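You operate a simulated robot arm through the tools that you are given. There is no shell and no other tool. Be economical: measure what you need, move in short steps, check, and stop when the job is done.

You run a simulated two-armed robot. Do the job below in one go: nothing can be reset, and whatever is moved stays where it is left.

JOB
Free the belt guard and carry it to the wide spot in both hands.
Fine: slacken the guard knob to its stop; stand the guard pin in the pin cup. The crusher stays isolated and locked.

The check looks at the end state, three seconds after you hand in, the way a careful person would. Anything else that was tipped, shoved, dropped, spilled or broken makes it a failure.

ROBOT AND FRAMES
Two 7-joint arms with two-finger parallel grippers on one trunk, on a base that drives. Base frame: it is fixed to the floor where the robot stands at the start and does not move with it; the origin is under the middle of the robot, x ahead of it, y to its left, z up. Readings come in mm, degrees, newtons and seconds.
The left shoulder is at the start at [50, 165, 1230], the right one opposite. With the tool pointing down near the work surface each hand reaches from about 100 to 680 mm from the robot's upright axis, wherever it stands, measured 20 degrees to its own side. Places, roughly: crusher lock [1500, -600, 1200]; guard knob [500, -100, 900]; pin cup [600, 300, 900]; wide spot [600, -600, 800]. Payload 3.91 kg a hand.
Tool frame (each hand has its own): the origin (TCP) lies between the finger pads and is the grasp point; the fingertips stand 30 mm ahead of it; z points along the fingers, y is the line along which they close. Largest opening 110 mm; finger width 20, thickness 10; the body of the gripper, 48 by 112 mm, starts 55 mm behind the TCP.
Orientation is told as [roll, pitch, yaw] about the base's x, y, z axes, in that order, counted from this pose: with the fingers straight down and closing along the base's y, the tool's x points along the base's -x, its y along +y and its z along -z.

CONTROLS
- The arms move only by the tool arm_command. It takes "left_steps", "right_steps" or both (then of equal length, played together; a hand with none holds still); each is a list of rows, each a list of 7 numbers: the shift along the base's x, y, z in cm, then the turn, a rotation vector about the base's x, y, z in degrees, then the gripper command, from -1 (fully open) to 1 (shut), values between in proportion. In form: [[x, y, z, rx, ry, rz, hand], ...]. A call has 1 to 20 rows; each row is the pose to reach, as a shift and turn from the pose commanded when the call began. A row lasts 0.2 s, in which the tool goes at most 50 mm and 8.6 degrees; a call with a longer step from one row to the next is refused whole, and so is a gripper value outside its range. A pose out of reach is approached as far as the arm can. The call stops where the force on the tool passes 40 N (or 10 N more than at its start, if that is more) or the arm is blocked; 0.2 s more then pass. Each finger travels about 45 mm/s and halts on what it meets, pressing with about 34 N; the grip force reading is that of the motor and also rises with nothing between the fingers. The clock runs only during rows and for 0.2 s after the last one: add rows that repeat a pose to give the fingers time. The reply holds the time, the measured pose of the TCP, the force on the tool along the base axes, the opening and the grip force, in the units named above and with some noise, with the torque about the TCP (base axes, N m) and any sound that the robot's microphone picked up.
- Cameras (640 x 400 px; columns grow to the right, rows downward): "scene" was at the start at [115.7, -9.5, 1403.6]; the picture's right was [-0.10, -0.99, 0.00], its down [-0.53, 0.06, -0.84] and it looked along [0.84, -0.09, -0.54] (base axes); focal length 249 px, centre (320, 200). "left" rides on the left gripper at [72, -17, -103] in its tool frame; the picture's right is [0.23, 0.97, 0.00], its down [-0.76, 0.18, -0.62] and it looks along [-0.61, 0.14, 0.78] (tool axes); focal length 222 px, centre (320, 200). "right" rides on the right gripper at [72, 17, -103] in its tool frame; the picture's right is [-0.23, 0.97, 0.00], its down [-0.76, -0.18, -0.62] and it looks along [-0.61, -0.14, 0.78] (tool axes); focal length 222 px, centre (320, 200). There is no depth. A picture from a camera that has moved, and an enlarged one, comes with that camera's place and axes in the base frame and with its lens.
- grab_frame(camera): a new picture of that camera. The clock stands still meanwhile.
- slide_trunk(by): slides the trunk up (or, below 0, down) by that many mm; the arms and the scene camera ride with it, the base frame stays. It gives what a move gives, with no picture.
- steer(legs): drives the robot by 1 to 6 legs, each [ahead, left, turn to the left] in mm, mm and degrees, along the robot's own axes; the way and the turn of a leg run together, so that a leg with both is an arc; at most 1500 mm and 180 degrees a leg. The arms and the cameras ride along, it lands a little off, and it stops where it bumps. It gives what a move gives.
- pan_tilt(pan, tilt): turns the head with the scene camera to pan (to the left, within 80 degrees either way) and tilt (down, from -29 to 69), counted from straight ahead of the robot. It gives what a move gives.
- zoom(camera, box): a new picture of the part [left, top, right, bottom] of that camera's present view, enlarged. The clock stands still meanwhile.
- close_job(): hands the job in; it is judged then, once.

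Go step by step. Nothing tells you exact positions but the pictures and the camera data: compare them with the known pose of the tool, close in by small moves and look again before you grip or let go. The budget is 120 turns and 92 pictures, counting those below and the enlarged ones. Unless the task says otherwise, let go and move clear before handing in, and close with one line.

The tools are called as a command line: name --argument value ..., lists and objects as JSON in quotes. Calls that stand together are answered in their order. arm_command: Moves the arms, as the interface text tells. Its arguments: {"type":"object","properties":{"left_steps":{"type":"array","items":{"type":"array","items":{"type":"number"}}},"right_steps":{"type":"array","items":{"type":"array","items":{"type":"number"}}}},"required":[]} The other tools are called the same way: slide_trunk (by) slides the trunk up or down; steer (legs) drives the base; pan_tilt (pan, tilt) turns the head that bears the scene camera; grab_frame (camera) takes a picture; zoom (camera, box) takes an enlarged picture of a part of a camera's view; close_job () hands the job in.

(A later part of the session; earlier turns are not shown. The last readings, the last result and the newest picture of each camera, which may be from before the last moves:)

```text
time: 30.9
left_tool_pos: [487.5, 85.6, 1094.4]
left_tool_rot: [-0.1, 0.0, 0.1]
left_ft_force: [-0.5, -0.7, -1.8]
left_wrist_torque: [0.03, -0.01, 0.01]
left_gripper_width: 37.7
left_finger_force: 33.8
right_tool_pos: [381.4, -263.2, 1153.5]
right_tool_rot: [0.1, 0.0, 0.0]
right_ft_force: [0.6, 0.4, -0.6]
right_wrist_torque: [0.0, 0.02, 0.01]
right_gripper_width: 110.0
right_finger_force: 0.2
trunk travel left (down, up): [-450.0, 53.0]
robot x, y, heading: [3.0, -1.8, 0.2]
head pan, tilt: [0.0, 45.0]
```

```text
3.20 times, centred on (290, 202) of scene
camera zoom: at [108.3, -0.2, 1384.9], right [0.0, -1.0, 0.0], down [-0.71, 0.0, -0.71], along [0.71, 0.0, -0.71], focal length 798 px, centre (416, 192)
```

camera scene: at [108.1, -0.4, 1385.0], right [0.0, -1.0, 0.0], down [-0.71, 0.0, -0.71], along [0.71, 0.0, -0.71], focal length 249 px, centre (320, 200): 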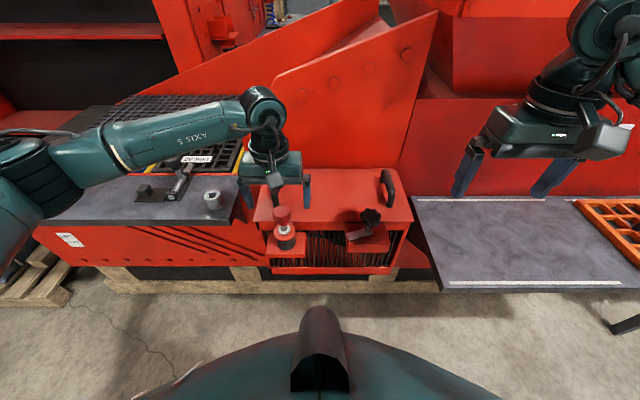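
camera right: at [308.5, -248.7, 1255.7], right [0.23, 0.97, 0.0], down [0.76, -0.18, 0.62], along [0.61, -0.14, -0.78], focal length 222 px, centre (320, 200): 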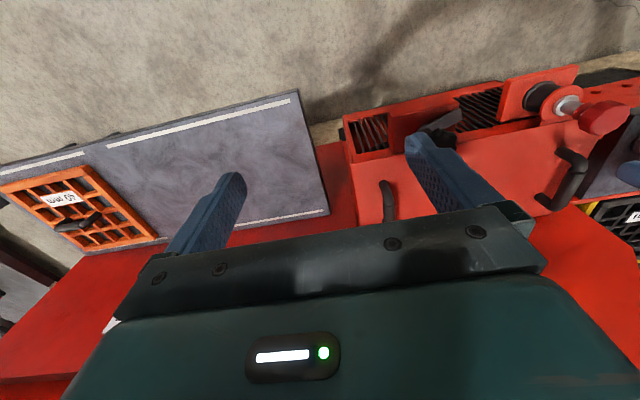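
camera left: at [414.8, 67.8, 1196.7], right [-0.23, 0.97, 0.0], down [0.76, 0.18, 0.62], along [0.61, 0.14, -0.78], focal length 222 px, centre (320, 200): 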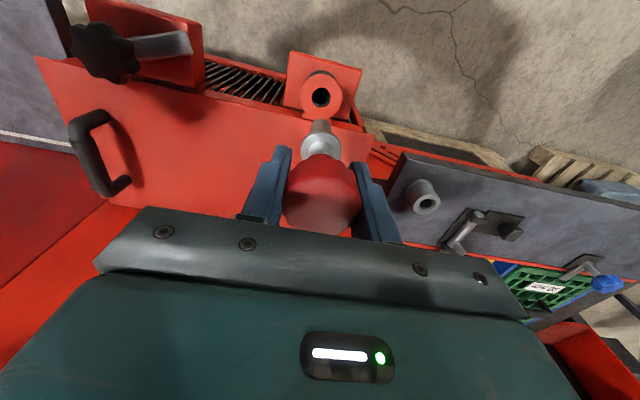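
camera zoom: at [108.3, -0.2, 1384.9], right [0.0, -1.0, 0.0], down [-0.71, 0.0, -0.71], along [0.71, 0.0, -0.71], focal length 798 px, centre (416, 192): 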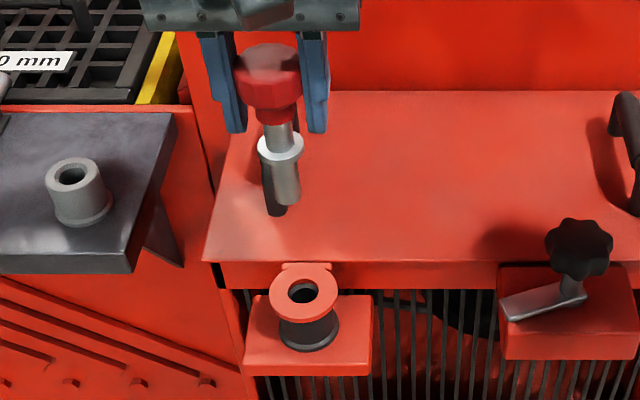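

The pin is out; its tip hangs about 100 mm below the TCP with a flange about 50 mm below. The cup mouth triangulates to (607.5, 297.4, 903); moving above it.

arm_command --left_steps '[[2.4, 4, 0, 0, 0, 0, 1], [4.8, 8, 0, 0, 0, 0, 1], [7.2, 12, 0, 0, 0, 0, 1], [9.6, 16, 0, 0, 0, 0, 1], [12, 20, 0, 0, 0, 0, 1], [12, 21.2, 0, 0, 0, 0, 1], [12, 21.2, -3, 0, 0, 0, 1], [12, 21.2, -6, 0, 0, 0, 1], [12, 21.2, -6, 0, 0, 0, 1]]'

grab_frame --camera "left"

zoom --camera "scene" --box '[120, 100, 320, 225]'

```text
time: 33.0
left_tool_pos: [607.3, 296.2, 1034.4]
left_tool_rot: [0.0, 0.0, 0.2]
left_ft_force: [-0.9, 0.0, -0.3]
left_wrist_torque: [0.0, -0.01, 0.03]
left_gripper_width: 37.5
left_finger_force: 33.8
right_tool_pos: [381.7, -264.7, 1153.2]
right_tool_rot: [0.0, 0.0, 0.0]
right_ft_force: [0.0, -0.2, 0.0]
right_wrist_torque: [0.0, 0.01, 0.02]
right_gripper_width: 110.0
right_finger_force: 0.0
trunk travel left (down, up): [-450.0, 53.0]
robot x, y, heading: [2.1, 2.8, -0.1]
head pan, tilt: [0.0, 45.0]
```

```text
57 pictures are left
camera left: at [535.4, 279.9, 1136.5], right [-0.23, 0.97, 0.0], down [0.76, 0.18, 0.62], along [0.61, 0.14, -0.78], focal length 222 px, centre (320, 200)
```

left: 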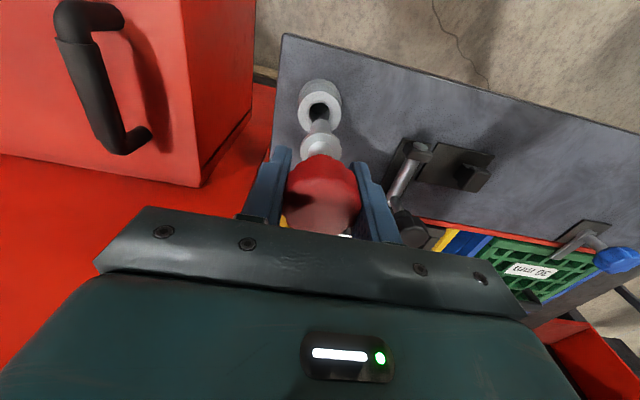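

```text
3.20 times, centred on (220, 162) of scene
camera zoom: at [108.2, -0.3, 1384.9], right [0.0, -1.0, 0.0], down [-0.71, 0.0, -0.71], along [0.71, 0.0, -0.71], focal length 798 px, centre (640, 320)
```

zoom: 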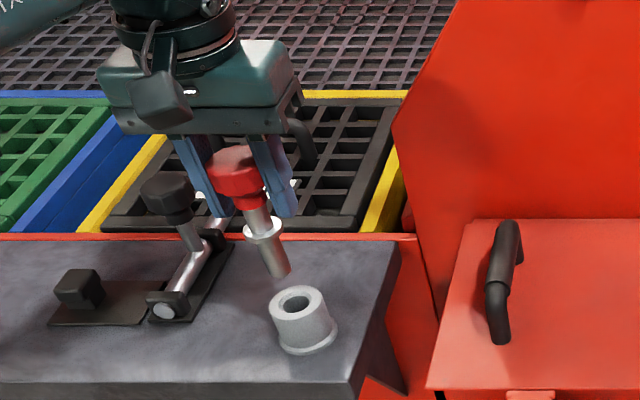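

Laterally the pin and cup agree in the wrist view; I'll enlarge it to settle the fore-aft offset.

zoom --camera "left" --box '[260, 70, 380, 145]'

zoom --camera "scene" --box '[170, 140, 250, 215]'

```text
5.33 times, centred on (320, 108) of left
camera zoom: at [535.4, 279.9, 1136.5], right [-0.23, 0.97, 0.0], down [0.76, 0.18, 0.62], along [0.61, 0.14, -0.78], focal length 1185 px, centre (320, 693)
```

zoom: 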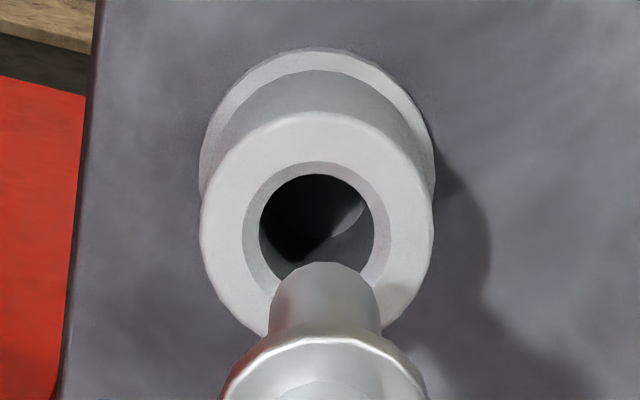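

```text
5.33 times, centred on (210, 178) of scene
camera zoom: at [108.2, -0.3, 1384.9], right [0.0, -1.0, 0.0], down [-0.71, 0.0, -0.71], along [0.71, 0.0, -0.71], focal length 1330 px, centre (907, 320)
```

zoom: 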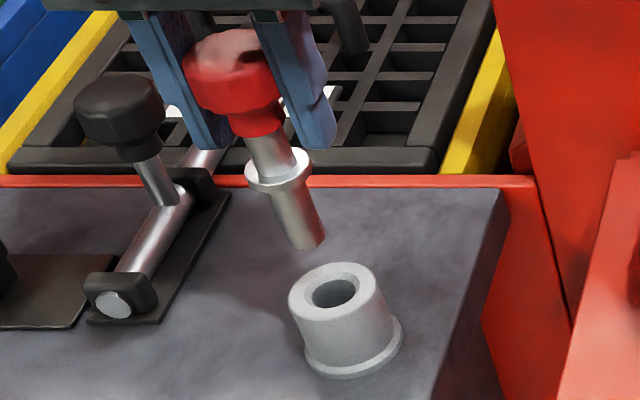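

The cup hole is about 22 mm against an 18 mm shaft; the pin needs about 1 mm to the right. Lowering until the tip is just above the mouth and looking again.

arm_command --left_steps '[[-0.05, -0.12, -1, 0, 0, 0, 1], [-0.05, -0.12, -2.2, 0, 0, 0, 1], [-0.05, -0.12, -2.2, 0, 0, 0, 1]]'

zoom --camera "left" --box '[260, 70, 380, 145]'

zoom --camera "scene" --box '[170, 140, 250, 215]'

```text
time: 33.8
left_tool_pos: [606.5, 296.2, 1014.2]
left_tool_rot: [0.1, 0.0, 0.1]
left_ft_force: [0.3, -1.4, -1.4]
left_wrist_torque: [0.01, 0.01, 0.0]
left_gripper_width: 37.6
left_finger_force: 33.9
right_tool_pos: [381.0, -265.1, 1152.2]
right_tool_rot: [0.0, 0.0, 0.0]
right_ft_force: [0.0, 0.2, 0.4]
right_wrist_torque: [-0.02, 0.01, 0.0]
right_gripper_width: 110.1
right_finger_force: 0.0
trunk travel left (down, up): [-450.0, 53.0]
robot x, y, heading: [1.1, 1.0, -0.2]
head pan, tilt: [0.0, 45.0]
```

```text
5.33 times, centred on (320, 108) of left
camera zoom: at [534.7, 279.1, 1114.7], right [-0.23, 0.97, 0.0], down [0.76, 0.18, 0.62], along [0.61, 0.14, -0.78], focal length 1185 px, centre (320, 693)
```

zoom: 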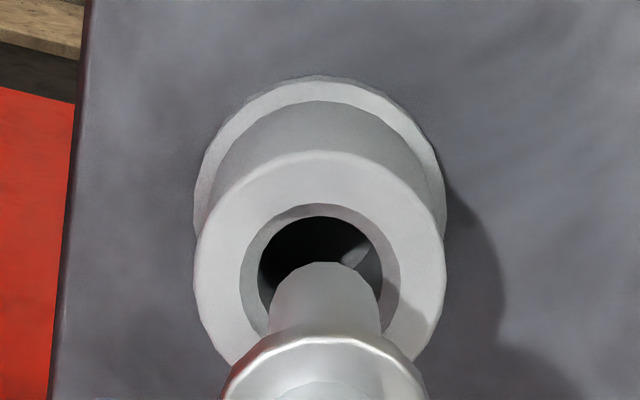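

```text
5.33 times, centred on (210, 178) of scene
camera zoom: at [108.2, -0.3, 1384.9], right [0.0, -1.0, 0.0], down [-0.71, 0.0, -0.71], along [0.71, 0.0, -0.71], focal length 1330 px, centre (907, 320)
```

zoom: 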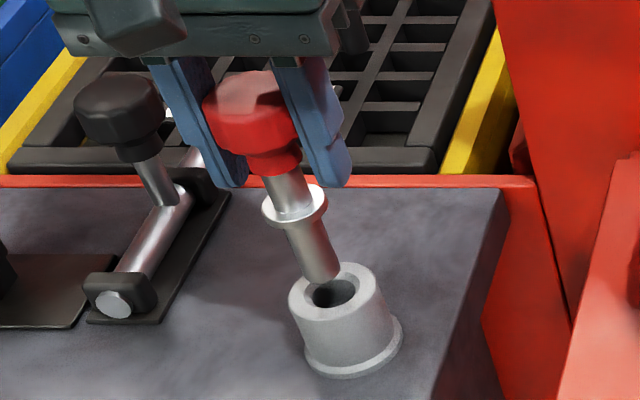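

Nearly aligned: 0.8 mm more to the right and 0.5 mm nearer. Now inserting the pin gently.

arm_command --left_steps '[[-0.05, -0.08, -0.5, 0, 0, 0, 1], [-0.05, -0.08, -1, 0, 0, 0, 1], [-0.05, -0.08, -1.5, 0, 0, 0, 1], [-0.05, -0.08, -2, 0, 0, 0, 1], [-0.05, -0.08, -2.5, 0, 0, 0, 1], [-0.05, -0.08, -3, 0, 0, 0, 1], [-0.05, -0.08, -3.5, 0, 0, 0, 1], [-0.05, -0.08, -4, 0, 0, 0, 1], [-0.05, -0.08, -4, 0, 0, 0, 1]]'

zoom --camera "scene" --box '[170, 140, 250, 215]'

zoom --camera "left" --box '[240, 70, 400, 170]'

```text
time: 35.8
left_tool_pos: [606.6, 295.0, 972.6]
left_tool_rot: [0.0, 0.0, 0.2]
left_ft_force: [0.1, -0.1, -1.5]
left_wrist_torque: [0.01, 0.01, -0.01]
left_gripper_width: 37.6
left_finger_force: 34.1
right_tool_pos: [380.8, -264.3, 1153.3]
right_tool_rot: [0.1, 0.0, 0.1]
right_ft_force: [-0.1, 0.7, 0.5]
right_wrist_torque: [0.04, 0.01, -0.04]
right_gripper_width: 110.0
right_finger_force: 0.1
trunk travel left (down, up): [-450.0, 53.0]
robot x, y, heading: [-0.5, -1.3, -0.2]
head pan, tilt: [0.0, 45.0]
```

```text
5.33 times, centred on (210, 178) of scene
camera zoom: at [108.2, -0.2, 1384.9], right [0.0, -1.0, 0.0], down [-0.71, 0.0, -0.71], along [0.71, 0.0, -0.71], focal length 1330 px, centre (907, 320)
```

zoom: 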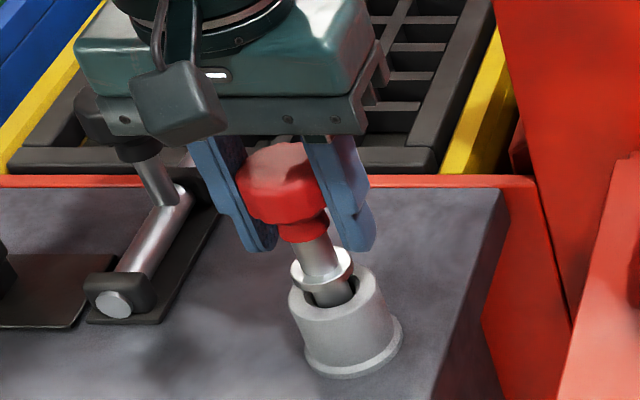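

```text
4.00 times, centred on (320, 120) of left
camera zoom: at [533.9, 278.3, 1074.2], right [-0.23, 0.97, 0.0], down [0.76, 0.18, 0.62], along [0.61, 0.14, -0.78], focal length 888 px, centre (320, 520)
```

zoom: 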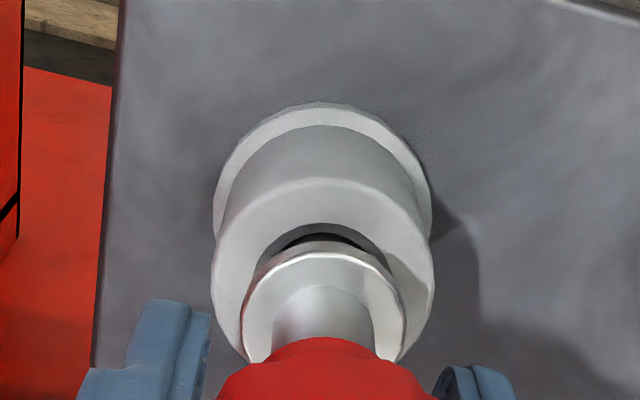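

The shaft is in the cup with no side force. Lowering the rest in small steps until the flange seats.

arm_command --left_steps '[[0, 0, -0.4, 0, 0, 0, 1], [0, 0, -0.8, 0, 0, 0, 1], [0, 0, -1.1, 0, 0, 0, 1], [0, 0, -1.4, 0, 0, 0, 1], [0, 0, -1.4, 0, 0, 0, 1]]'

zoom --camera "scene" --box '[170, 140, 250, 215]'

```text
time: 37.0
left_tool_pos: [606.5, 294.0, 962.7]
left_tool_rot: [0.1, -0.2, 0.1]
left_ft_force: [1.9, 4.0, 21.5]
left_wrist_torque: [0.2, -0.11, 0.02]
left_gripper_width: 37.6
left_finger_force: 33.3
right_tool_pos: [380.0, -265.3, 1153.6]
right_tool_rot: [0.1, -0.1, 0.0]
right_ft_force: [-0.9, 0.9, 0.0]
right_wrist_torque: [-0.01, -0.02, -0.01]
right_gripper_width: 110.0
right_finger_force: 0.1
trunk travel left (down, up): [-450.0, 53.0]
robot x, y, heading: [3.0, 0.5, -0.0]
head pan, tilt: [0.0, 45.0]
```

```text
5.33 times, centred on (210, 178) of scene
camera zoom: at [106.0, -1.2, 1385.2], right [0.0, -1.0, 0.0], down [-0.71, 0.0, -0.71], along [0.71, 0.0, -0.71], focal length 1330 px, centre (907, 320)
```

zoom: 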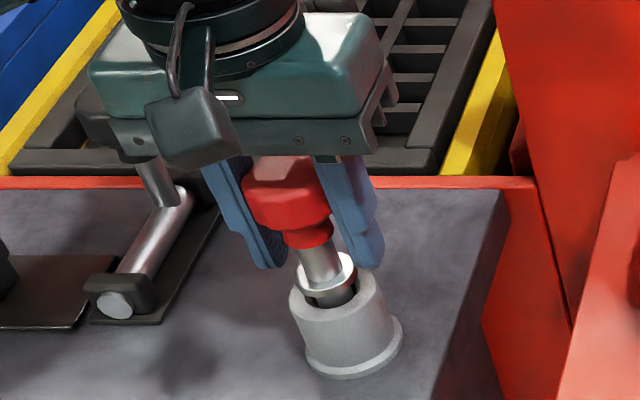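

The shaft tip is now at about bench level (z ≈ 865), so it has bottomed in the cup. I'll ease the pressure and then release.

arm_command --left_steps '[[0, 0, 0.1, 0, 0, 0, 1], [0, 0, 0.2, 0, 0, 0, 1]]'

zoom --camera "left" --box '[240, 90, 400, 190]'

```text
time: 37.5
left_tool_pos: [606.8, 294.9, 962.2]
left_tool_rot: [0.0, -0.1, 0.2]
left_ft_force: [4.8, 1.6, 17.0]
left_wrist_torque: [0.08, -0.44, 0.01]
left_gripper_width: 37.5
left_finger_force: 34.4
right_tool_pos: [381.1, -265.4, 1152.8]
right_tool_rot: [0.0, -0.1, 0.1]
right_ft_force: [0.4, -0.2, -0.1]
right_wrist_torque: [-0.01, -0.01, -0.01]
right_gripper_width: 110.0
right_finger_force: 0.1
trunk travel left (down, up): [-450.0, 53.0]
robot x, y, heading: [2.5, -0.3, -0.0]
head pan, tilt: [0.0, 45.0]
```

```text
4.00 times, centred on (320, 140) of left
camera zoom: at [533.8, 277.2, 1063.3], right [-0.23, 0.97, 0.0], down [0.76, 0.18, 0.62], along [0.61, 0.14, -0.78], focal length 888 px, centre (320, 440)
```

zoom: 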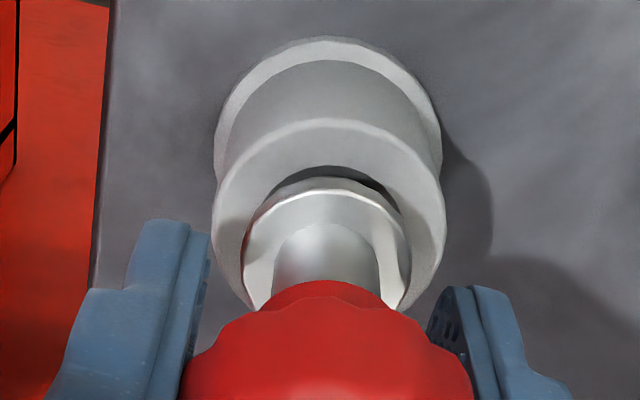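

Some push remains with a little sideways force; I'll ease up, shift 1 mm ahead and probe down again to be sure it isn't snagged.

arm_command --left_steps '[[0.05, 0, 0.4, 0, 0, 0, 1], [0.1, 0.05, 0.6, 0, 0, 0, 1], [0.1, 0.05, 0.6, 0, 0, 0, 1]]'

arm_command --left_steps '[[0, 0, -0.2, 0, 0, 0, 1], [0, 0, -0.4, 0, 0, 0, 1], [0, 0, -0.6, 0, 0, 0, 1], [0, 0, -0.7, 0, 0, 0, 1]]'

```text
time: 38.4
left_tool_pos: [608.5, 295.7, 965.9]
left_tool_rot: [0.0, 0.2, 0.1]
left_ft_force: [-0.2, -0.2, -1.2]
left_wrist_torque: [0.02, 0.0, 0.0]
left_gripper_width: 37.6
left_finger_force: 34.1
right_tool_pos: [381.6, -265.1, 1153.6]
right_tool_rot: [0.0, -0.1, 0.0]
right_ft_force: [-0.7, 0.0, 0.4]
right_wrist_torque: [0.02, -0.02, -0.03]
right_gripper_width: 110.1
right_finger_force: 0.1
trunk travel left (down, up): [-450.0, 53.0]
robot x, y, heading: [0.7, 2.9, 0.2]
head pan, tilt: [0.0, 45.0]
```

```text
time: 39.4
left_tool_pos: [607.3, 295.1, 960.9]
left_tool_rot: [-0.1, -0.2, 0.0]
left_ft_force: [-1.4, 0.8, 9.6]
left_wrist_torque: [0.09, 0.13, 0.0]
left_gripper_width: 37.8
left_finger_force: 34.3
right_tool_pos: [380.8, -265.5, 1152.6]
right_tool_rot: [0.0, -0.1, 0.0]
right_ft_force: [-0.6, -0.7, 0.1]
right_wrist_torque: [-0.01, 0.02, 0.01]
right_gripper_width: 110.1
right_finger_force: 0.0
trunk travel left (down, up): [-450.0, 53.0]
robot x, y, heading: [4.2, 4.2, -0.0]
head pan, tilt: [0.0, 45.0]
```

It stops at the same height with almost pure vertical force: it is standing on the cup floor. Easing 2 mm and releasing.

arm_command --left_steps '[[0, 0, 0.15, 0, 0, 0, 1], [0, 0, 0.15, 0, 0, 0, 0.3], [0, 0, 0.15, 0, 0, 0, 0.1], [0, 0, 0.15, 0, 0, 0, -0.3], [0, 0, 0.15, 0, 0, 0, -0.6], [0, 0, 0.15, 0, 0, 0, -0.6], [0, 0, 0.15, 0, 0, 0, -0.6]]'

zoom --camera "left" --box '[240, 90, 400, 190]'

```text
time: 41.0
left_tool_pos: [608.3, 295.6, 960.9]
left_tool_rot: [0.0, 0.0, 0.1]
left_ft_force: [-0.5, -0.5, 1.2]
left_wrist_torque: [0.03, -0.02, 0.02]
left_gripper_width: 88.1
left_finger_force: 0.2
right_tool_pos: [380.0, -264.3, 1152.8]
right_tool_rot: [0.0, 0.0, 0.1]
right_ft_force: [-0.2, -0.9, 0.2]
right_wrist_torque: [-0.02, -0.01, 0.0]
right_gripper_width: 109.9
right_finger_force: 0.0
trunk travel left (down, up): [-450.0, 53.0]
robot x, y, heading: [0.0, -2.5, -0.0]
head pan, tilt: [0.0, 45.0]
```

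```text
4.00 times, centred on (320, 140) of left
camera zoom: at [535.1, 278.4, 1063.2], right [-0.23, 0.97, 0.0], down [0.76, 0.18, 0.62], along [0.61, 0.14, -0.78], focal length 888 px, centre (320, 440)
```

zoom: 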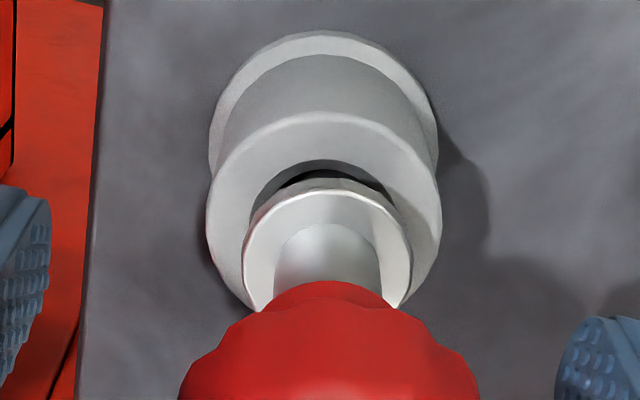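

The pin stands in the cup. Lifting the left hand clear and checking it from the scene camera.

arm_command --left_steps '[[0, 0, 3, 0, 0, 0, -0.6], [0, 0, 7, 0, 0, 0, -0.6], [0, 0, 11, 0, 0, 0, -1], [-3, -2, 14, 0, 0, 0, -1], [-6, -5, 16, 0, 0, 0, -1], [-9, -8, 16, 0, 0, 0, -1], [-11, -11, 16, 0, 0, 0, -1], [-12, -14, 16, 0, 0, 0, -1]]'

grab_frame --camera "left"

grab_frame --camera "scene"

```text
time: 42.8
left_tool_pos: [486.7, 154.7, 1121.4]
left_tool_rot: [0.0, 0.0, 0.2]
left_ft_force: [-0.6, -0.6, -0.9]
left_wrist_torque: [0.01, -0.01, -0.03]
left_gripper_width: 110.1
left_finger_force: 0.0
right_tool_pos: [381.2, -265.2, 1151.9]
right_tool_rot: [0.0, 0.0, 0.1]
right_ft_force: [-0.4, -0.5, 1.0]
right_wrist_torque: [0.0, -0.02, -0.01]
right_gripper_width: 109.8
right_finger_force: 0.0
trunk travel left (down, up): [-450.0, 53.0]
robot x, y, heading: [2.3, -1.6, 0.0]
head pan, tilt: [0.0, 45.0]
```

```text
46 pictures are left
camera left: at [415.1, 137.8, 1223.0], right [-0.23, 0.97, 0.0], down [0.76, 0.18, 0.62], along [0.61, 0.14, -0.78], focal length 222 px, centre (320, 200)
```

left: 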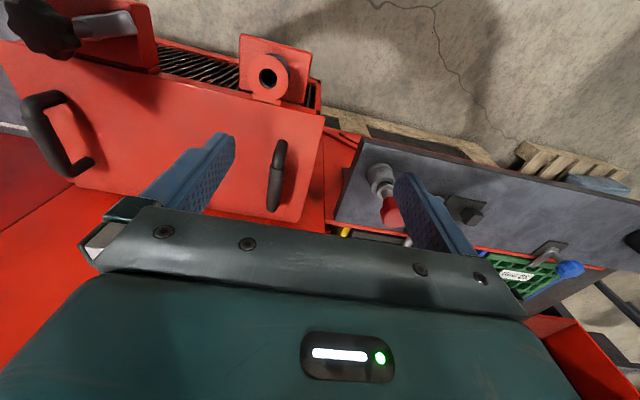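

```text
45 pictures are left
camera scene: at [108.2, -0.9, 1384.9], right [0.0, -1.0, 0.0], down [-0.71, 0.0, -0.71], along [0.71, 0.0, -0.71], focal length 249 px, centre (320, 200)
```

scene: 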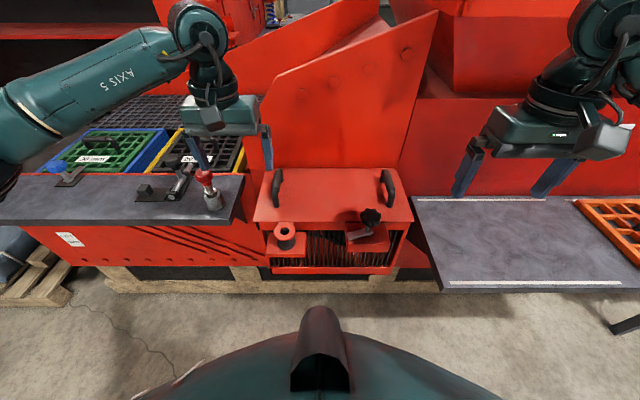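

The pin stands upright in its cup. Handle midpoints come out near (606, 118, 938) left and (615, -188, 930) right; I'll hover both hands over them and refine.

arm_command --left_steps '[[2, -1, -1, 0, 0, 0, -1], [5, -2, -2, 0, 0, 0, -1], [8, -3, -4, 0, 0, 0, -1], [11, -3.7, -6, 0, 0, 0, -1], [12, -3.7, -6, 0, 0, 0, -1], [12, -3.7, -6, 0, 0, 0, -1], [12, -3.7, -6, 0, 0, 0, -1]]' --right_steps '[[4, 1, -1, 0, 0, 0, -1], [8, 2, -2, 0, 0, 0, -1], [12, 4, -4, 0, 0, 0, -1], [16, 6, -6, 0, 0, 0, -1], [20, 7.7, -8, 0, 0, 0, -1], [23, 7.7, -9, 0, 0, 0, -1], [23, 7.7, -9, 0, 0, 0, -1]]'

grab_frame --camera "left"

grab_frame --camera "right"

grab_frame --camera "scene"

```text
time: 44.4
left_tool_pos: [607.5, 118.8, 1060.7]
left_tool_rot: [0.0, 0.0, 0.1]
left_ft_force: [0.0, -0.5, 0.1]
left_wrist_torque: [-0.03, -0.01, 0.03]
left_gripper_width: 109.9
left_finger_force: 0.0
right_tool_pos: [610.9, -186.4, 1061.0]
right_tool_rot: [0.0, 0.0, 0.0]
right_ft_force: [-1.0, 0.2, -0.2]
right_wrist_torque: [0.03, 0.03, -0.04]
right_gripper_width: 110.0
right_finger_force: 0.1
trunk travel left (down, up): [-450.0, 53.0]
robot x, y, heading: [-0.2, -1.6, 0.2]
head pan, tilt: [0.0, 45.0]
```

```text
44 pictures are left
camera left: at [534.7, 101.4, 1162.5], right [-0.23, 0.97, 0.0], down [0.76, 0.18, 0.62], along [0.61, 0.14, -0.78], focal length 222 px, centre (320, 200)
```

left: 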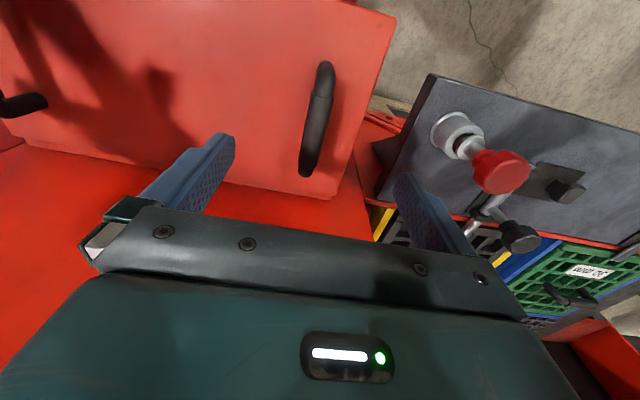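

```text
43 pictures are left
camera right: at [539.1, -171.4, 1164.3], right [0.23, 0.97, 0.0], down [0.76, -0.18, 0.62], along [0.61, -0.14, -0.78], focal length 222 px, centre (320, 200)
```

right: 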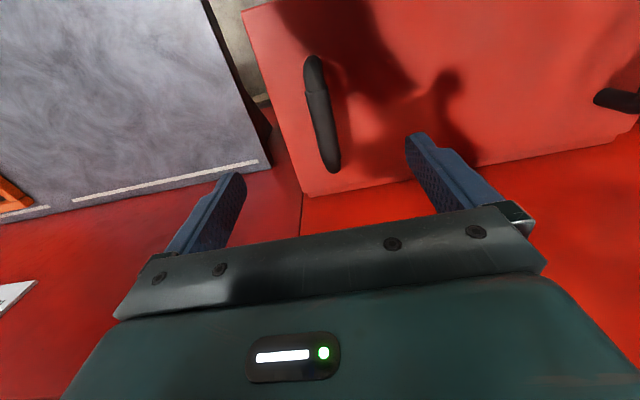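

```text
42 pictures are left
camera scene: at [107.9, -0.4, 1385.0], right [0.0, -1.0, 0.0], down [-0.71, 0.0, -0.71], along [0.71, 0.0, -0.71], focal length 249 px, centre (320, 200)
```

scene: 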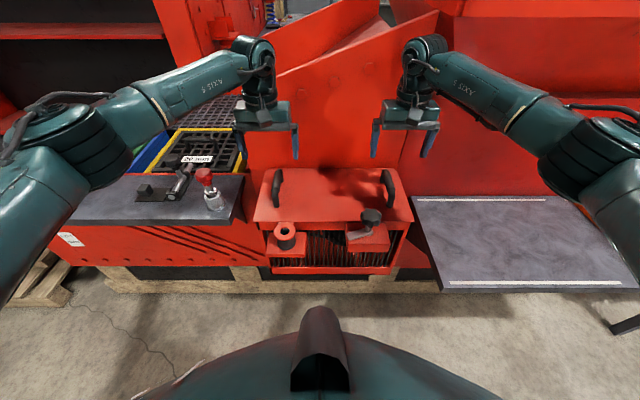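

The handles refine to y ≈ 115 and y ≈ -185.5, with mid-length x ≈ 617. Lowering both hands astride them to z ≈ 950 and checking.

arm_command --left_steps '[[0.9, -0.35, -3, 0, 0, 0, -1], [0.9, -0.35, -7, 0, 0, 0, -1], [0.9, -0.35, -10, 0, 0, 0, -1], [0.9, -0.35, -11, 0, 0, 0, -1], [0.9, -0.35, -11, 0, 0, 0, -1]]' --right_steps '[[0.6, 0.1, -3, 0, 0, 0, -1], [0.6, 0.1, -7, 0, 0, 0, -1], [0.6, 0.1, -10, 0, 0, 0, -1], [0.6, 0.1, -11, 0, 0, 0, -1], [0.6, 0.1, -11, 0, 0, 0, -1]]'

grab_frame --camera "left"

grab_frame --camera "right"

zoom --camera "scene" --box '[220, 130, 440, 280]'

```text
time: 45.5
left_tool_pos: [616.3, 115.8, 950.4]
left_tool_rot: [0.0, 0.1, 0.1]
left_ft_force: [-0.3, 0.8, 0.2]
left_wrist_torque: [-0.01, 0.01, -0.03]
left_gripper_width: 109.9
left_finger_force: 0.1
right_tool_pos: [617.6, -185.7, 951.5]
right_tool_rot: [0.0, -0.1, 0.1]
right_ft_force: [0.6, 0.1, 0.0]
right_wrist_torque: [0.01, 0.01, 0.0]
right_gripper_width: 110.1
right_finger_force: 0.0
trunk travel left (down, up): [-450.0, 53.0]
robot x, y, heading: [0.4, 0.3, -0.0]
head pan, tilt: [0.0, 45.0]
```

```text
41 pictures are left
camera left: at [543.4, 98.1, 1052.6], right [-0.23, 0.97, 0.0], down [0.76, 0.18, 0.62], along [0.61, 0.14, -0.78], focal length 222 px, centre (320, 200)
```

left: 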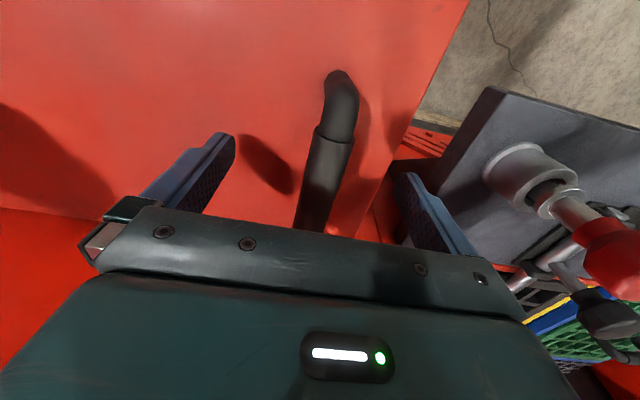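

```text
40 pictures are left
camera right: at [544.8, -170.5, 1054.4], right [0.23, 0.97, 0.0], down [0.76, -0.18, 0.62], along [0.61, -0.14, -0.78], focal length 222 px, centre (320, 200)
```

right: 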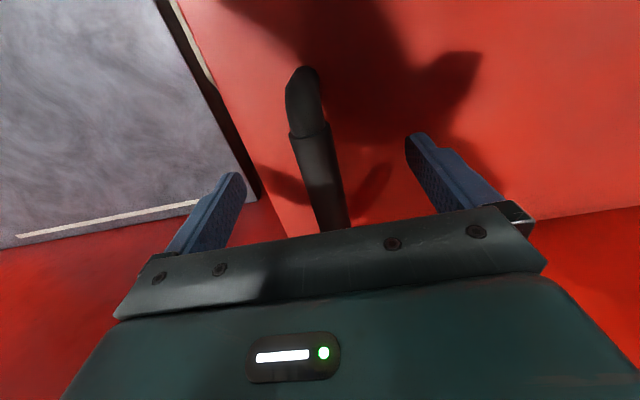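

```text
2.67 times, centred on (330, 205) of scene
camera zoom: at [108.1, -0.3, 1384.9], right [0.0, -1.0, 0.0], down [-0.71, 0.0, -0.71], along [0.71, 0.0, -0.71], focal length 665 px, centre (293, 187)
```

zoom: 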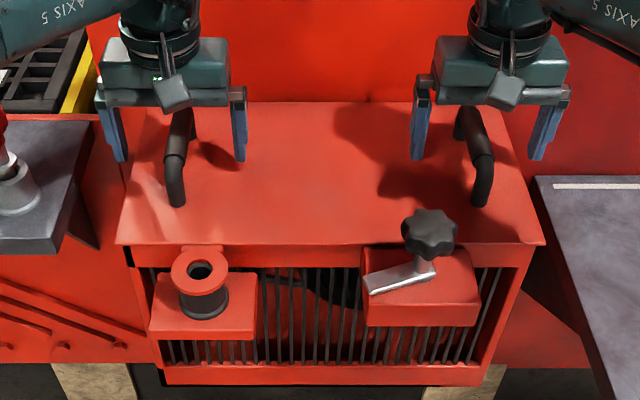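

Handles sit between the fingers; I'll nudge right -2.5 mm and left +1 mm, go down to z ≈ 934 and close both hands.

arm_command --left_steps '[[0, 0.1, -1, 0, 0, 0, -1], [0, 0.1, -1.7, 0, 0, 0, -1], [0, 0.1, -1.7, 0, 0, 0, -0.2], [0, 0.1, -1.7, 0, 0, 0, 0.4], [0, 0.1, -1.7, 0, 0, 0, 1], [0, 0.1, -1.7, 0, 0, 0, 1], [0, 0.1, -1.7, 0, 0, 0, 1], [0, 0.1, -1.7, 0, 0, 0, 1], [0, 0.1, -1.7, 0, 0, 0, 1]]' --right_steps '[[0, -0.25, -1, 0, 0, 0, -1], [0, -0.25, -1.7, 0, 0, 0, -1], [0, -0.25, -1.7, 0, 0, 0, -0.2], [0, -0.25, -1.7, 0, 0, 0, 0.4], [0, -0.25, -1.7, 0, 0, 0, 1], [0, -0.25, -1.7, 0, 0, 0, 1], [0, -0.25, -1.7, 0, 0, 0, 1], [0, -0.25, -1.7, 0, 0, 0, 1], [0, -0.25, -1.7, 0, 0, 0, 1]]'

grab_frame --camera "left"

grab_frame --camera "right"

```text
time: 47.5
left_tool_pos: [616.3, 114.1, 934.2]
left_tool_rot: [-0.3, -0.1, 0.1]
left_ft_force: [0.2, -7.0, 11.3]
left_wrist_torque: [0.29, -0.16, 0.17]
left_gripper_width: 21.6
left_finger_force: 33.7
right_tool_pos: [617.1, -185.0, 936.3]
right_tool_rot: [0.2, -0.1, 0.1]
right_ft_force: [1.2, 18.2, -0.9]
right_wrist_torque: [-0.05, 0.0, -0.14]
right_gripper_width: 21.8
right_finger_force: 34.4
trunk travel left (down, up): [-450.0, 53.0]
robot x, y, heading: [-2.5, -0.4, -0.2]
head pan, tilt: [0.0, 45.0]
```

```text
38 pictures are left
camera left: at [543.2, 98.4, 1037.0], right [-0.23, 0.97, -0.01], down [0.76, 0.18, 0.62], along [0.61, 0.14, -0.78], focal length 222 px, centre (320, 200)
```

left: 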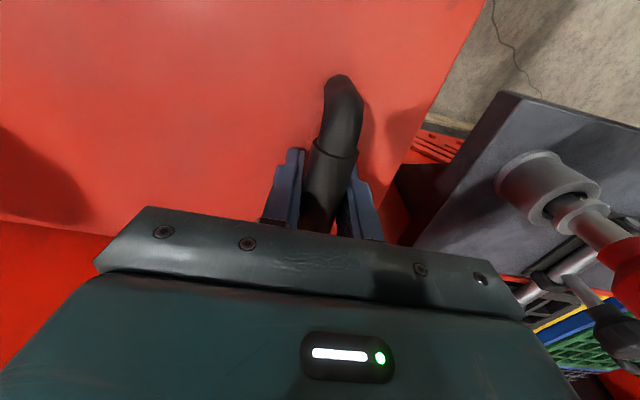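

```text
37 pictures are left
camera right: at [544.0, -170.1, 1038.4], right [0.22, 0.97, 0.0], down [0.76, -0.18, 0.62], along [0.61, -0.14, -0.78], focal length 222 px, centre (320, 200)
```

right: 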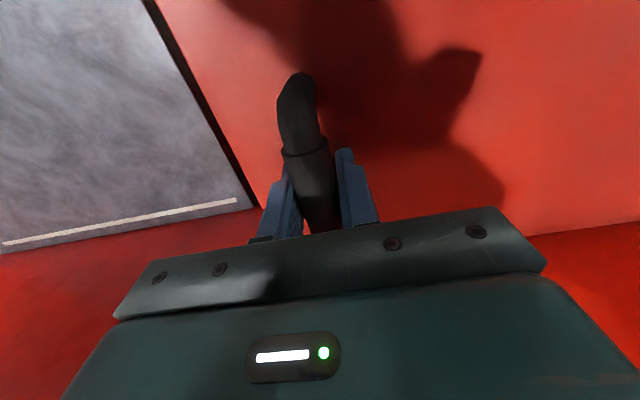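

Both handles are gripped at 21.7 mm. I'll relieve the small side loads and lift both hands together gently, checking forces.

arm_command --left_steps '[[0, -0.2, 0.1, 0, 0, 0, 1], [0, -0.2, 0.4, 0, 0, 0, 1], [0, -0.2, 0.8, 0, 0, 0, 1], [0, -0.2, 1.2, 0, 0, 0, 1], [0, -0.2, 1.6, 0, 0, 0, 1], [0, -0.2, 2.0, 0, 0, 0, 1], [0, -0.2, 2.0, 0, 0, 0, 1]]' --right_steps '[[0, 0.3, 0.1, 0, 0, 0, 1], [0, 0.3, 0.4, 0, 0, 0, 1], [0, 0.3, 0.8, 0, 0, 0, 1], [0, 0.3, 1.2, 0, 0, 0, 1], [0, 0.3, 1.6, 0, 0, 0, 1], [0, 0.3, 2.0, 0, 0, 0, 1], [0, 0.3, 2.0, 0, 0, 0, 1]]'

zoom --camera "scene" --box '[220, 130, 440, 280]'

```text
time: 49.1
left_tool_pos: [617.7, 113.7, 951.3]
left_tool_rot: [0.0, 0.2, 0.2]
left_ft_force: [-0.5, -7.5, -12.4]
left_wrist_torque: [0.24, -0.31, -0.14]
left_gripper_width: 21.7
left_finger_force: 34.4
right_tool_pos: [618.7, -186.7, 953.5]
right_tool_rot: [0.0, 0.0, 0.0]
right_ft_force: [0.4, 8.2, -9.2]
right_wrist_torque: [0.01, 0.36, -0.02]
right_gripper_width: 21.6
right_finger_force: 34.2
trunk travel left (down, up): [-450.0, 53.0]
robot x, y, heading: [-0.2, -0.2, 0.1]
head pan, tilt: [0.0, 45.0]
```

```text
2.67 times, centred on (330, 205) of scene
camera zoom: at [110.6, -0.4, 1384.6], right [0.0, -1.0, 0.0], down [-0.71, 0.0, -0.71], along [0.71, 0.0, -0.71], focal length 665 px, centre (293, 187)
```

zoom: 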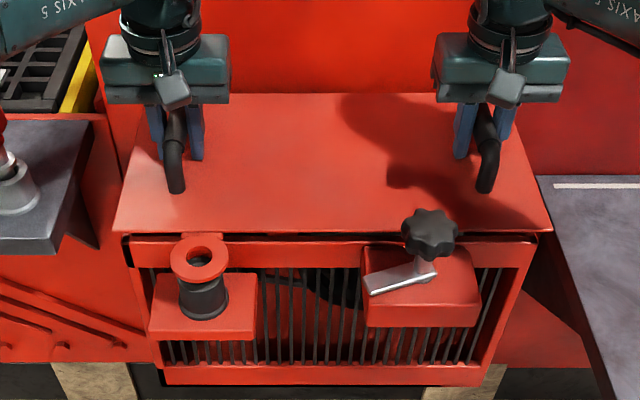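

The guard lifts freely at about 11 N a hand, ring and all. Raising it another 10 cm.

arm_command --left_steps '[[0, 0, 1, 0, 0, 0, 1], [0, 0, 2, 0, 0, 0, 1], [0, 0, 3, 0, 0, 0, 1], [0, 0, 4, 0, 0, 0, 1], [0, 0, 5, 0, 0, 0, 1], [0, 0, 6, 0, 0, 0, 1], [0, 0, 7, 0, 0, 0, 1], [0, 0, 8, 0, 0, 0, 1], [0, 0, 9, 0, 0, 0, 1], [0, 0, 10, 0, 0, 0, 1], [0, 0, 10, 0, 0, 0, 1]]' --right_steps '[[0, 0, 1, 0, 0, 0, 1], [0, 0, 2, 0, 0, 0, 1], [0, 0, 3, 0, 0, 0, 1], [0, 0, 4, 0, 0, 0, 1], [0, 0, 5, 0, 0, 0, 1], [0, 0, 6, 0, 0, 0, 1], [0, 0, 7, 0, 0, 0, 1], [0, 0, 8, 0, 0, 0, 1], [0, 0, 9, 0, 0, 0, 1], [0, 0, 10, 0, 0, 0, 1], [0, 0, 10, 0, 0, 0, 1]]'

grab_frame --camera "scene"

```text
time: 51.5
left_tool_pos: [619.5, 112.9, 1053.3]
left_tool_rot: [0.1, 0.1, 0.0]
left_ft_force: [-1.3, -6.8, -10.7]
left_wrist_torque: [0.01, 0.56, -0.25]
left_gripper_width: 21.9
left_finger_force: 34.2
right_tool_pos: [618.3, -186.7, 1053.1]
right_tool_rot: [-0.1, 0.3, 0.1]
right_ft_force: [1.7, 6.6, -11.2]
right_wrist_torque: [-0.15, -0.46, -0.16]
right_gripper_width: 21.9
right_finger_force: 34.2
trunk travel left (down, up): [-450.0, 53.0]
robot x, y, heading: [-0.3, -2.3, 0.2]
head pan, tilt: [0.0, 45.0]
```

```text
35 pictures are left
camera scene: at [110.7, -0.5, 1384.6], right [0.0, -1.0, 0.0], down [-0.71, 0.0, -0.71], along [0.71, 0.0, -0.71], focal length 249 px, centre (320, 200)
```

scene: 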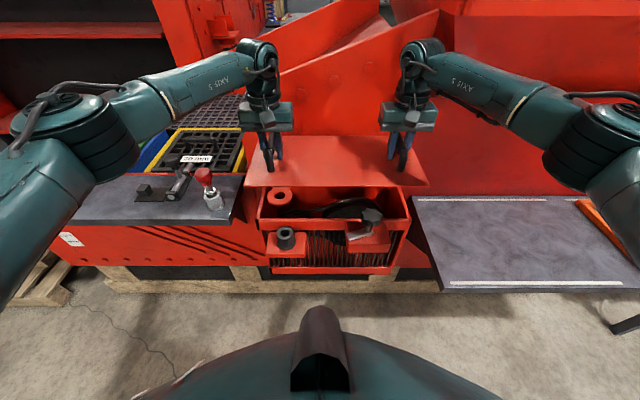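

The guard is a plate with its ring tab, now well clear. The taped spot spans x 404–710, y -327…-760 at z ≈ 793. I'll draw the guard 50 mm back from the wall and look right before driving.

arm_command --left_steps '[[-1, 0, 0, 0, 0, 0, 1], [-2, 0, 0, 0, 0, 0, 1], [-3, 0, 0, 0, 0, 0, 1], [-4, 0, 0, 0, 0, 0, 1], [-5, 0, 0, 0, 0, 0, 1], [-5, 0, 0, 0, 0, 0, 1]]' --right_steps '[[-1, 0, 0, 0, 0, 0, 1], [-2, 0, 0, 0, 0, 0, 1], [-3, 0, 0, 0, 0, 0, 1], [-4, 0, 0, 0, 0, 0, 1], [-5, 0, 0, 0, 0, 0, 1], [-5, 0, 0, 0, 0, 0, 1]]'

pan_tilt --pan -70 --tilt 40

grab_frame --camera "scene"

```text
time: 53.0
left_tool_pos: [568.3, 114.6, 1052.0]
left_tool_rot: [-0.1, 0.1, 0.0]
left_ft_force: [-1.1, -6.4, -11.6]
left_wrist_torque: [0.13, -0.41, -0.32]
left_gripper_width: 21.8
left_finger_force: 34.5
right_tool_pos: [567.5, -186.0, 1052.6]
right_tool_rot: [0.0, 0.3, 0.0]
right_ft_force: [2.6, 6.7, -10.8]
right_wrist_torque: [-0.07, 0.46, -0.16]
right_gripper_width: 21.8
right_finger_force: 34.4
trunk travel left (down, up): [-450.0, 53.0]
robot x, y, heading: [-1.2, 2.7, -0.0]
head pan, tilt: [0.0, 45.0]
```

```text
time: 54.4
left_tool_pos: [569.0, 113.5, 1052.6]
left_tool_rot: [0.0, 0.1, 0.1]
left_ft_force: [-1.1, -8.5, -11.1]
left_wrist_torque: [0.08, -0.08, -0.12]
left_gripper_width: 21.3
left_finger_force: 34.0
right_tool_pos: [568.2, -187.1, 1053.0]
right_tool_rot: [0.1, 0.1, 0.0]
right_ft_force: [1.2, 8.6, -11.0]
right_wrist_torque: [-0.17, 0.14, -0.12]
right_gripper_width: 21.7
right_finger_force: 33.9
trunk travel left (down, up): [-450.0, 53.0]
robot x, y, heading: [0.9, 3.9, 0.0]
head pan, tilt: [-70.0, 40.0]
```

```text
34 pictures are left
camera scene: at [58.2, -80.3, 1392.0], right [-0.94, -0.34, 0.0], down [-0.22, 0.6, -0.77], along [0.26, -0.72, -0.64], focal length 249 px, centre (320, 200)
```

scene: 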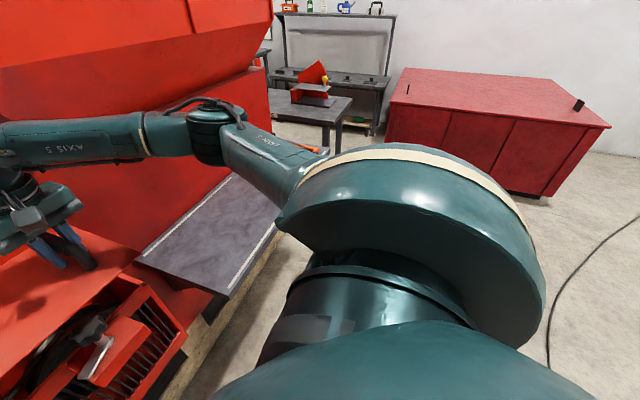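

The way to the right is open floor. Driving 250 mm to the right first.

steer --legs '[[0, -250, 0]]'

pan_tilt --pan -15 --tilt 45

grab_frame --camera "scene"

```text
time: 56.2
left_tool_pos: [567.9, -134.5, 1051.5]
left_tool_rot: [0.0, 0.1, 0.1]
left_ft_force: [-2.1, -9.6, -11.3]
left_wrist_torque: [0.17, 0.06, -0.18]
left_gripper_width: 21.7
left_finger_force: 34.0
right_tool_pos: [567.0, -434.3, 1053.1]
right_tool_rot: [0.1, 0.1, 0.0]
right_ft_force: [0.6, 8.7, -10.2]
right_wrist_torque: [-0.04, 0.01, -0.16]
right_gripper_width: 21.6
right_finger_force: 33.7
trunk travel left (down, up): [-450.0, 53.0]
robot x, y, heading: [1.0, -251.5, -0.1]
head pan, tilt: [-70.0, 40.0]
```

```text
time: 57.4
left_tool_pos: [567.4, -134.7, 1052.4]
left_tool_rot: [0.0, 0.2, 0.1]
left_ft_force: [-1.4, -0.5, -10.6]
left_wrist_torque: [0.02, -0.08, -0.24]
left_gripper_width: 22.0
left_finger_force: 34.4
right_tool_pos: [567.5, -434.4, 1054.4]
right_tool_rot: [0.0, 0.1, 0.0]
right_ft_force: [0.6, 1.7, -10.6]
right_wrist_torque: [-0.06, 0.11, -0.12]
right_gripper_width: 21.7
right_finger_force: 34.5
trunk travel left (down, up): [-450.0, 53.0]
robot x, y, heading: [3.1, -244.1, 0.1]
head pan, tilt: [-15.0, 45.0]
```

```text
33 pictures are left
camera scene: at [107.6, -269.6, 1384.7], right [-0.26, -0.97, 0.0], down [-0.68, 0.18, -0.71], along [0.68, -0.18, -0.71], focal length 249 px, centre (320, 200)
```

scene: 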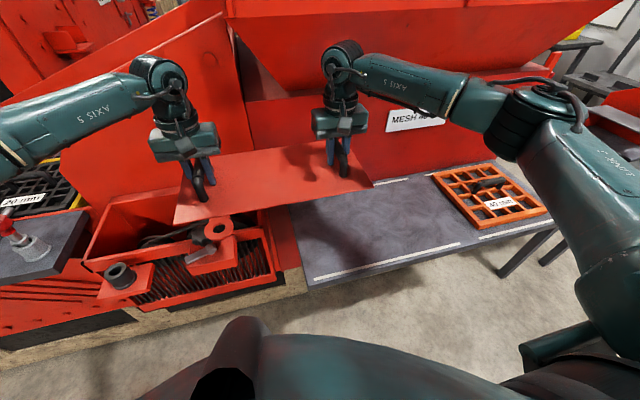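

Driving went cleanly. Another 258 mm to the right.

steer --legs '[[0, -258, 0]]'

pan_tilt --pan 0 --tilt 50

grab_frame --camera "scene"

grab_frame --camera "right"

```text
time: 59.3
left_tool_pos: [567.6, -393.6, 1052.4]
left_tool_rot: [0.0, 0.3, 0.0]
left_ft_force: [-0.9, -2.3, -11.1]
left_wrist_torque: [0.1, 0.06, -0.19]
left_gripper_width: 21.6
left_finger_force: 33.9
right_tool_pos: [567.7, -692.7, 1052.6]
right_tool_rot: [0.1, 0.0, 0.0]
right_ft_force: [2.4, 1.7, -11.3]
right_wrist_torque: [0.0, -0.02, -0.19]
right_gripper_width: 21.5
right_finger_force: 34.4
trunk travel left (down, up): [-450.0, 53.0]
robot x, y, heading: [-0.2, -509.0, 0.3]
head pan, tilt: [-15.0, 45.0]
```

```text
time: 60.0
left_tool_pos: [568.1, -392.4, 1053.0]
left_tool_rot: [0.0, 0.2, 0.1]
left_ft_force: [-1.2, -0.5, -10.9]
left_wrist_torque: [0.12, -0.09, -0.17]
left_gripper_width: 21.5
left_finger_force: 34.3
right_tool_pos: [567.4, -692.6, 1053.2]
right_tool_rot: [0.0, 0.2, -0.1]
right_ft_force: [0.4, 1.6, -11.3]
right_wrist_torque: [-0.13, 0.18, -0.05]
right_gripper_width: 21.7
right_finger_force: 34.3
trunk travel left (down, up): [-450.0, 53.0]
robot x, y, heading: [2.3, -504.8, 0.1]
head pan, tilt: [0.0, 50.0]
```

```text
32 pictures are left
camera scene: at [106.1, -507.1, 1377.8], right [0.0, -1.0, 0.0], down [-0.77, 0.0, -0.64], along [0.64, 0.0, -0.77], focal length 249 px, centre (320, 200)
```

scene: 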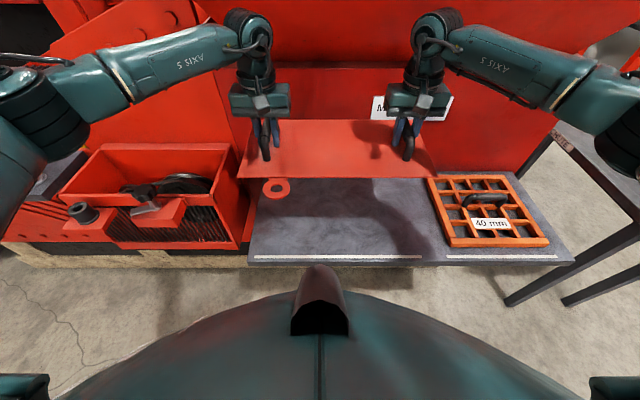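

```text
31 pictures are left
camera right: at [495.6, -676.9, 1156.1], right [0.23, 0.97, 0.0], down [0.76, -0.18, 0.62], along [0.6, -0.14, -0.78], focal length 222 px, centre (320, 200)
```

right: 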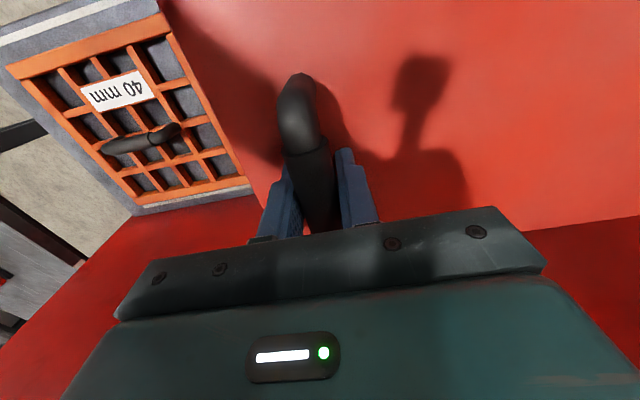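

The plate spans y -335…-755 against the tape's -333…-768, clear of the orange screen at -838. I'll shift 13 mm ahead and 4 mm right and lower to z ≈ 900.

arm_command --left_steps '[[0.5, -0.2, -1, 0, 0, 0, 1], [1, -0.4, -2.5, 0, 0, 0, 1], [1.3, -0.4, -4, 0, 0, 0, 1], [1.3, -0.4, -5.5, 0, 0, 0, 1], [1.3, -0.4, -7, 0, 0, 0, 1], [1.3, -0.4, -8.5, 0, 0, 0, 1], [1.3, -0.4, -10, 0, 0, 0, 1], [1.3, -0.4, -11.5, 0, 0, 0, 1], [1.3, -0.4, -13, 0, 0, 0, 1], [1.3, -0.4, -14.5, 0, 0, 0, 1], [1.3, -0.4, -15.3, 0, 0, 0, 1], [1.3, -0.4, -15.3, 0, 0, 0, 1]]' --right_steps '[[0.5, -0.2, -1, 0, 0, 0, 1], [1, -0.4, -2.5, 0, 0, 0, 1], [1.3, -0.4, -4, 0, 0, 0, 1], [1.3, -0.4, -5.5, 0, 0, 0, 1], [1.3, -0.4, -7, 0, 0, 0, 1], [1.3, -0.4, -8.5, 0, 0, 0, 1], [1.3, -0.4, -10, 0, 0, 0, 1], [1.3, -0.4, -11.5, 0, 0, 0, 1], [1.3, -0.4, -13, 0, 0, 0, 1], [1.3, -0.4, -14.5, 0, 0, 0, 1], [1.3, -0.4, -15.3, 0, 0, 0, 1], [1.3, -0.4, -15.3, 0, 0, 0, 1]]'

grab_frame --camera "scene"

```text
time: 62.6
left_tool_pos: [580.8, -397.3, 898.8]
left_tool_rot: [0.0, 0.2, 0.0]
left_ft_force: [0.6, 0.4, -10.7]
left_wrist_torque: [-0.1, 0.04, -0.03]
left_gripper_width: 21.8
left_finger_force: 33.9
right_tool_pos: [581.1, -697.8, 900.0]
right_tool_rot: [0.0, 0.1, -0.1]
right_ft_force: [-0.6, -1.1, -10.8]
right_wrist_torque: [0.09, 0.0, 0.06]
right_gripper_width: 21.8
right_finger_force: 33.8
trunk travel left (down, up): [-450.0, 53.0]
robot x, y, heading: [0.2, -507.5, 0.0]
head pan, tilt: [0.0, 50.0]
```

```text
30 pictures are left
camera scene: at [106.1, -507.1, 1377.8], right [0.0, -1.0, 0.0], down [-0.77, 0.0, -0.64], along [0.64, 0.0, -0.77], focal length 249 px, centre (320, 200)
```

scene: 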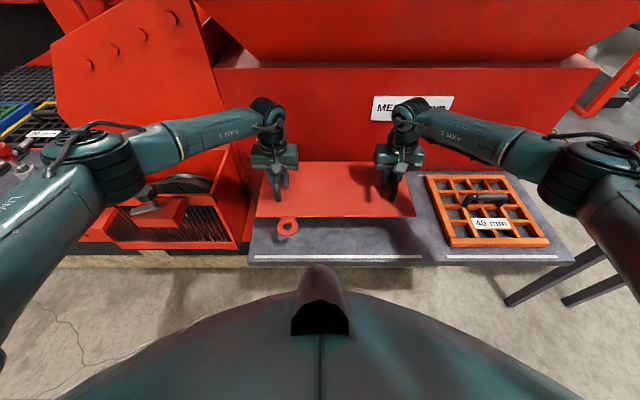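

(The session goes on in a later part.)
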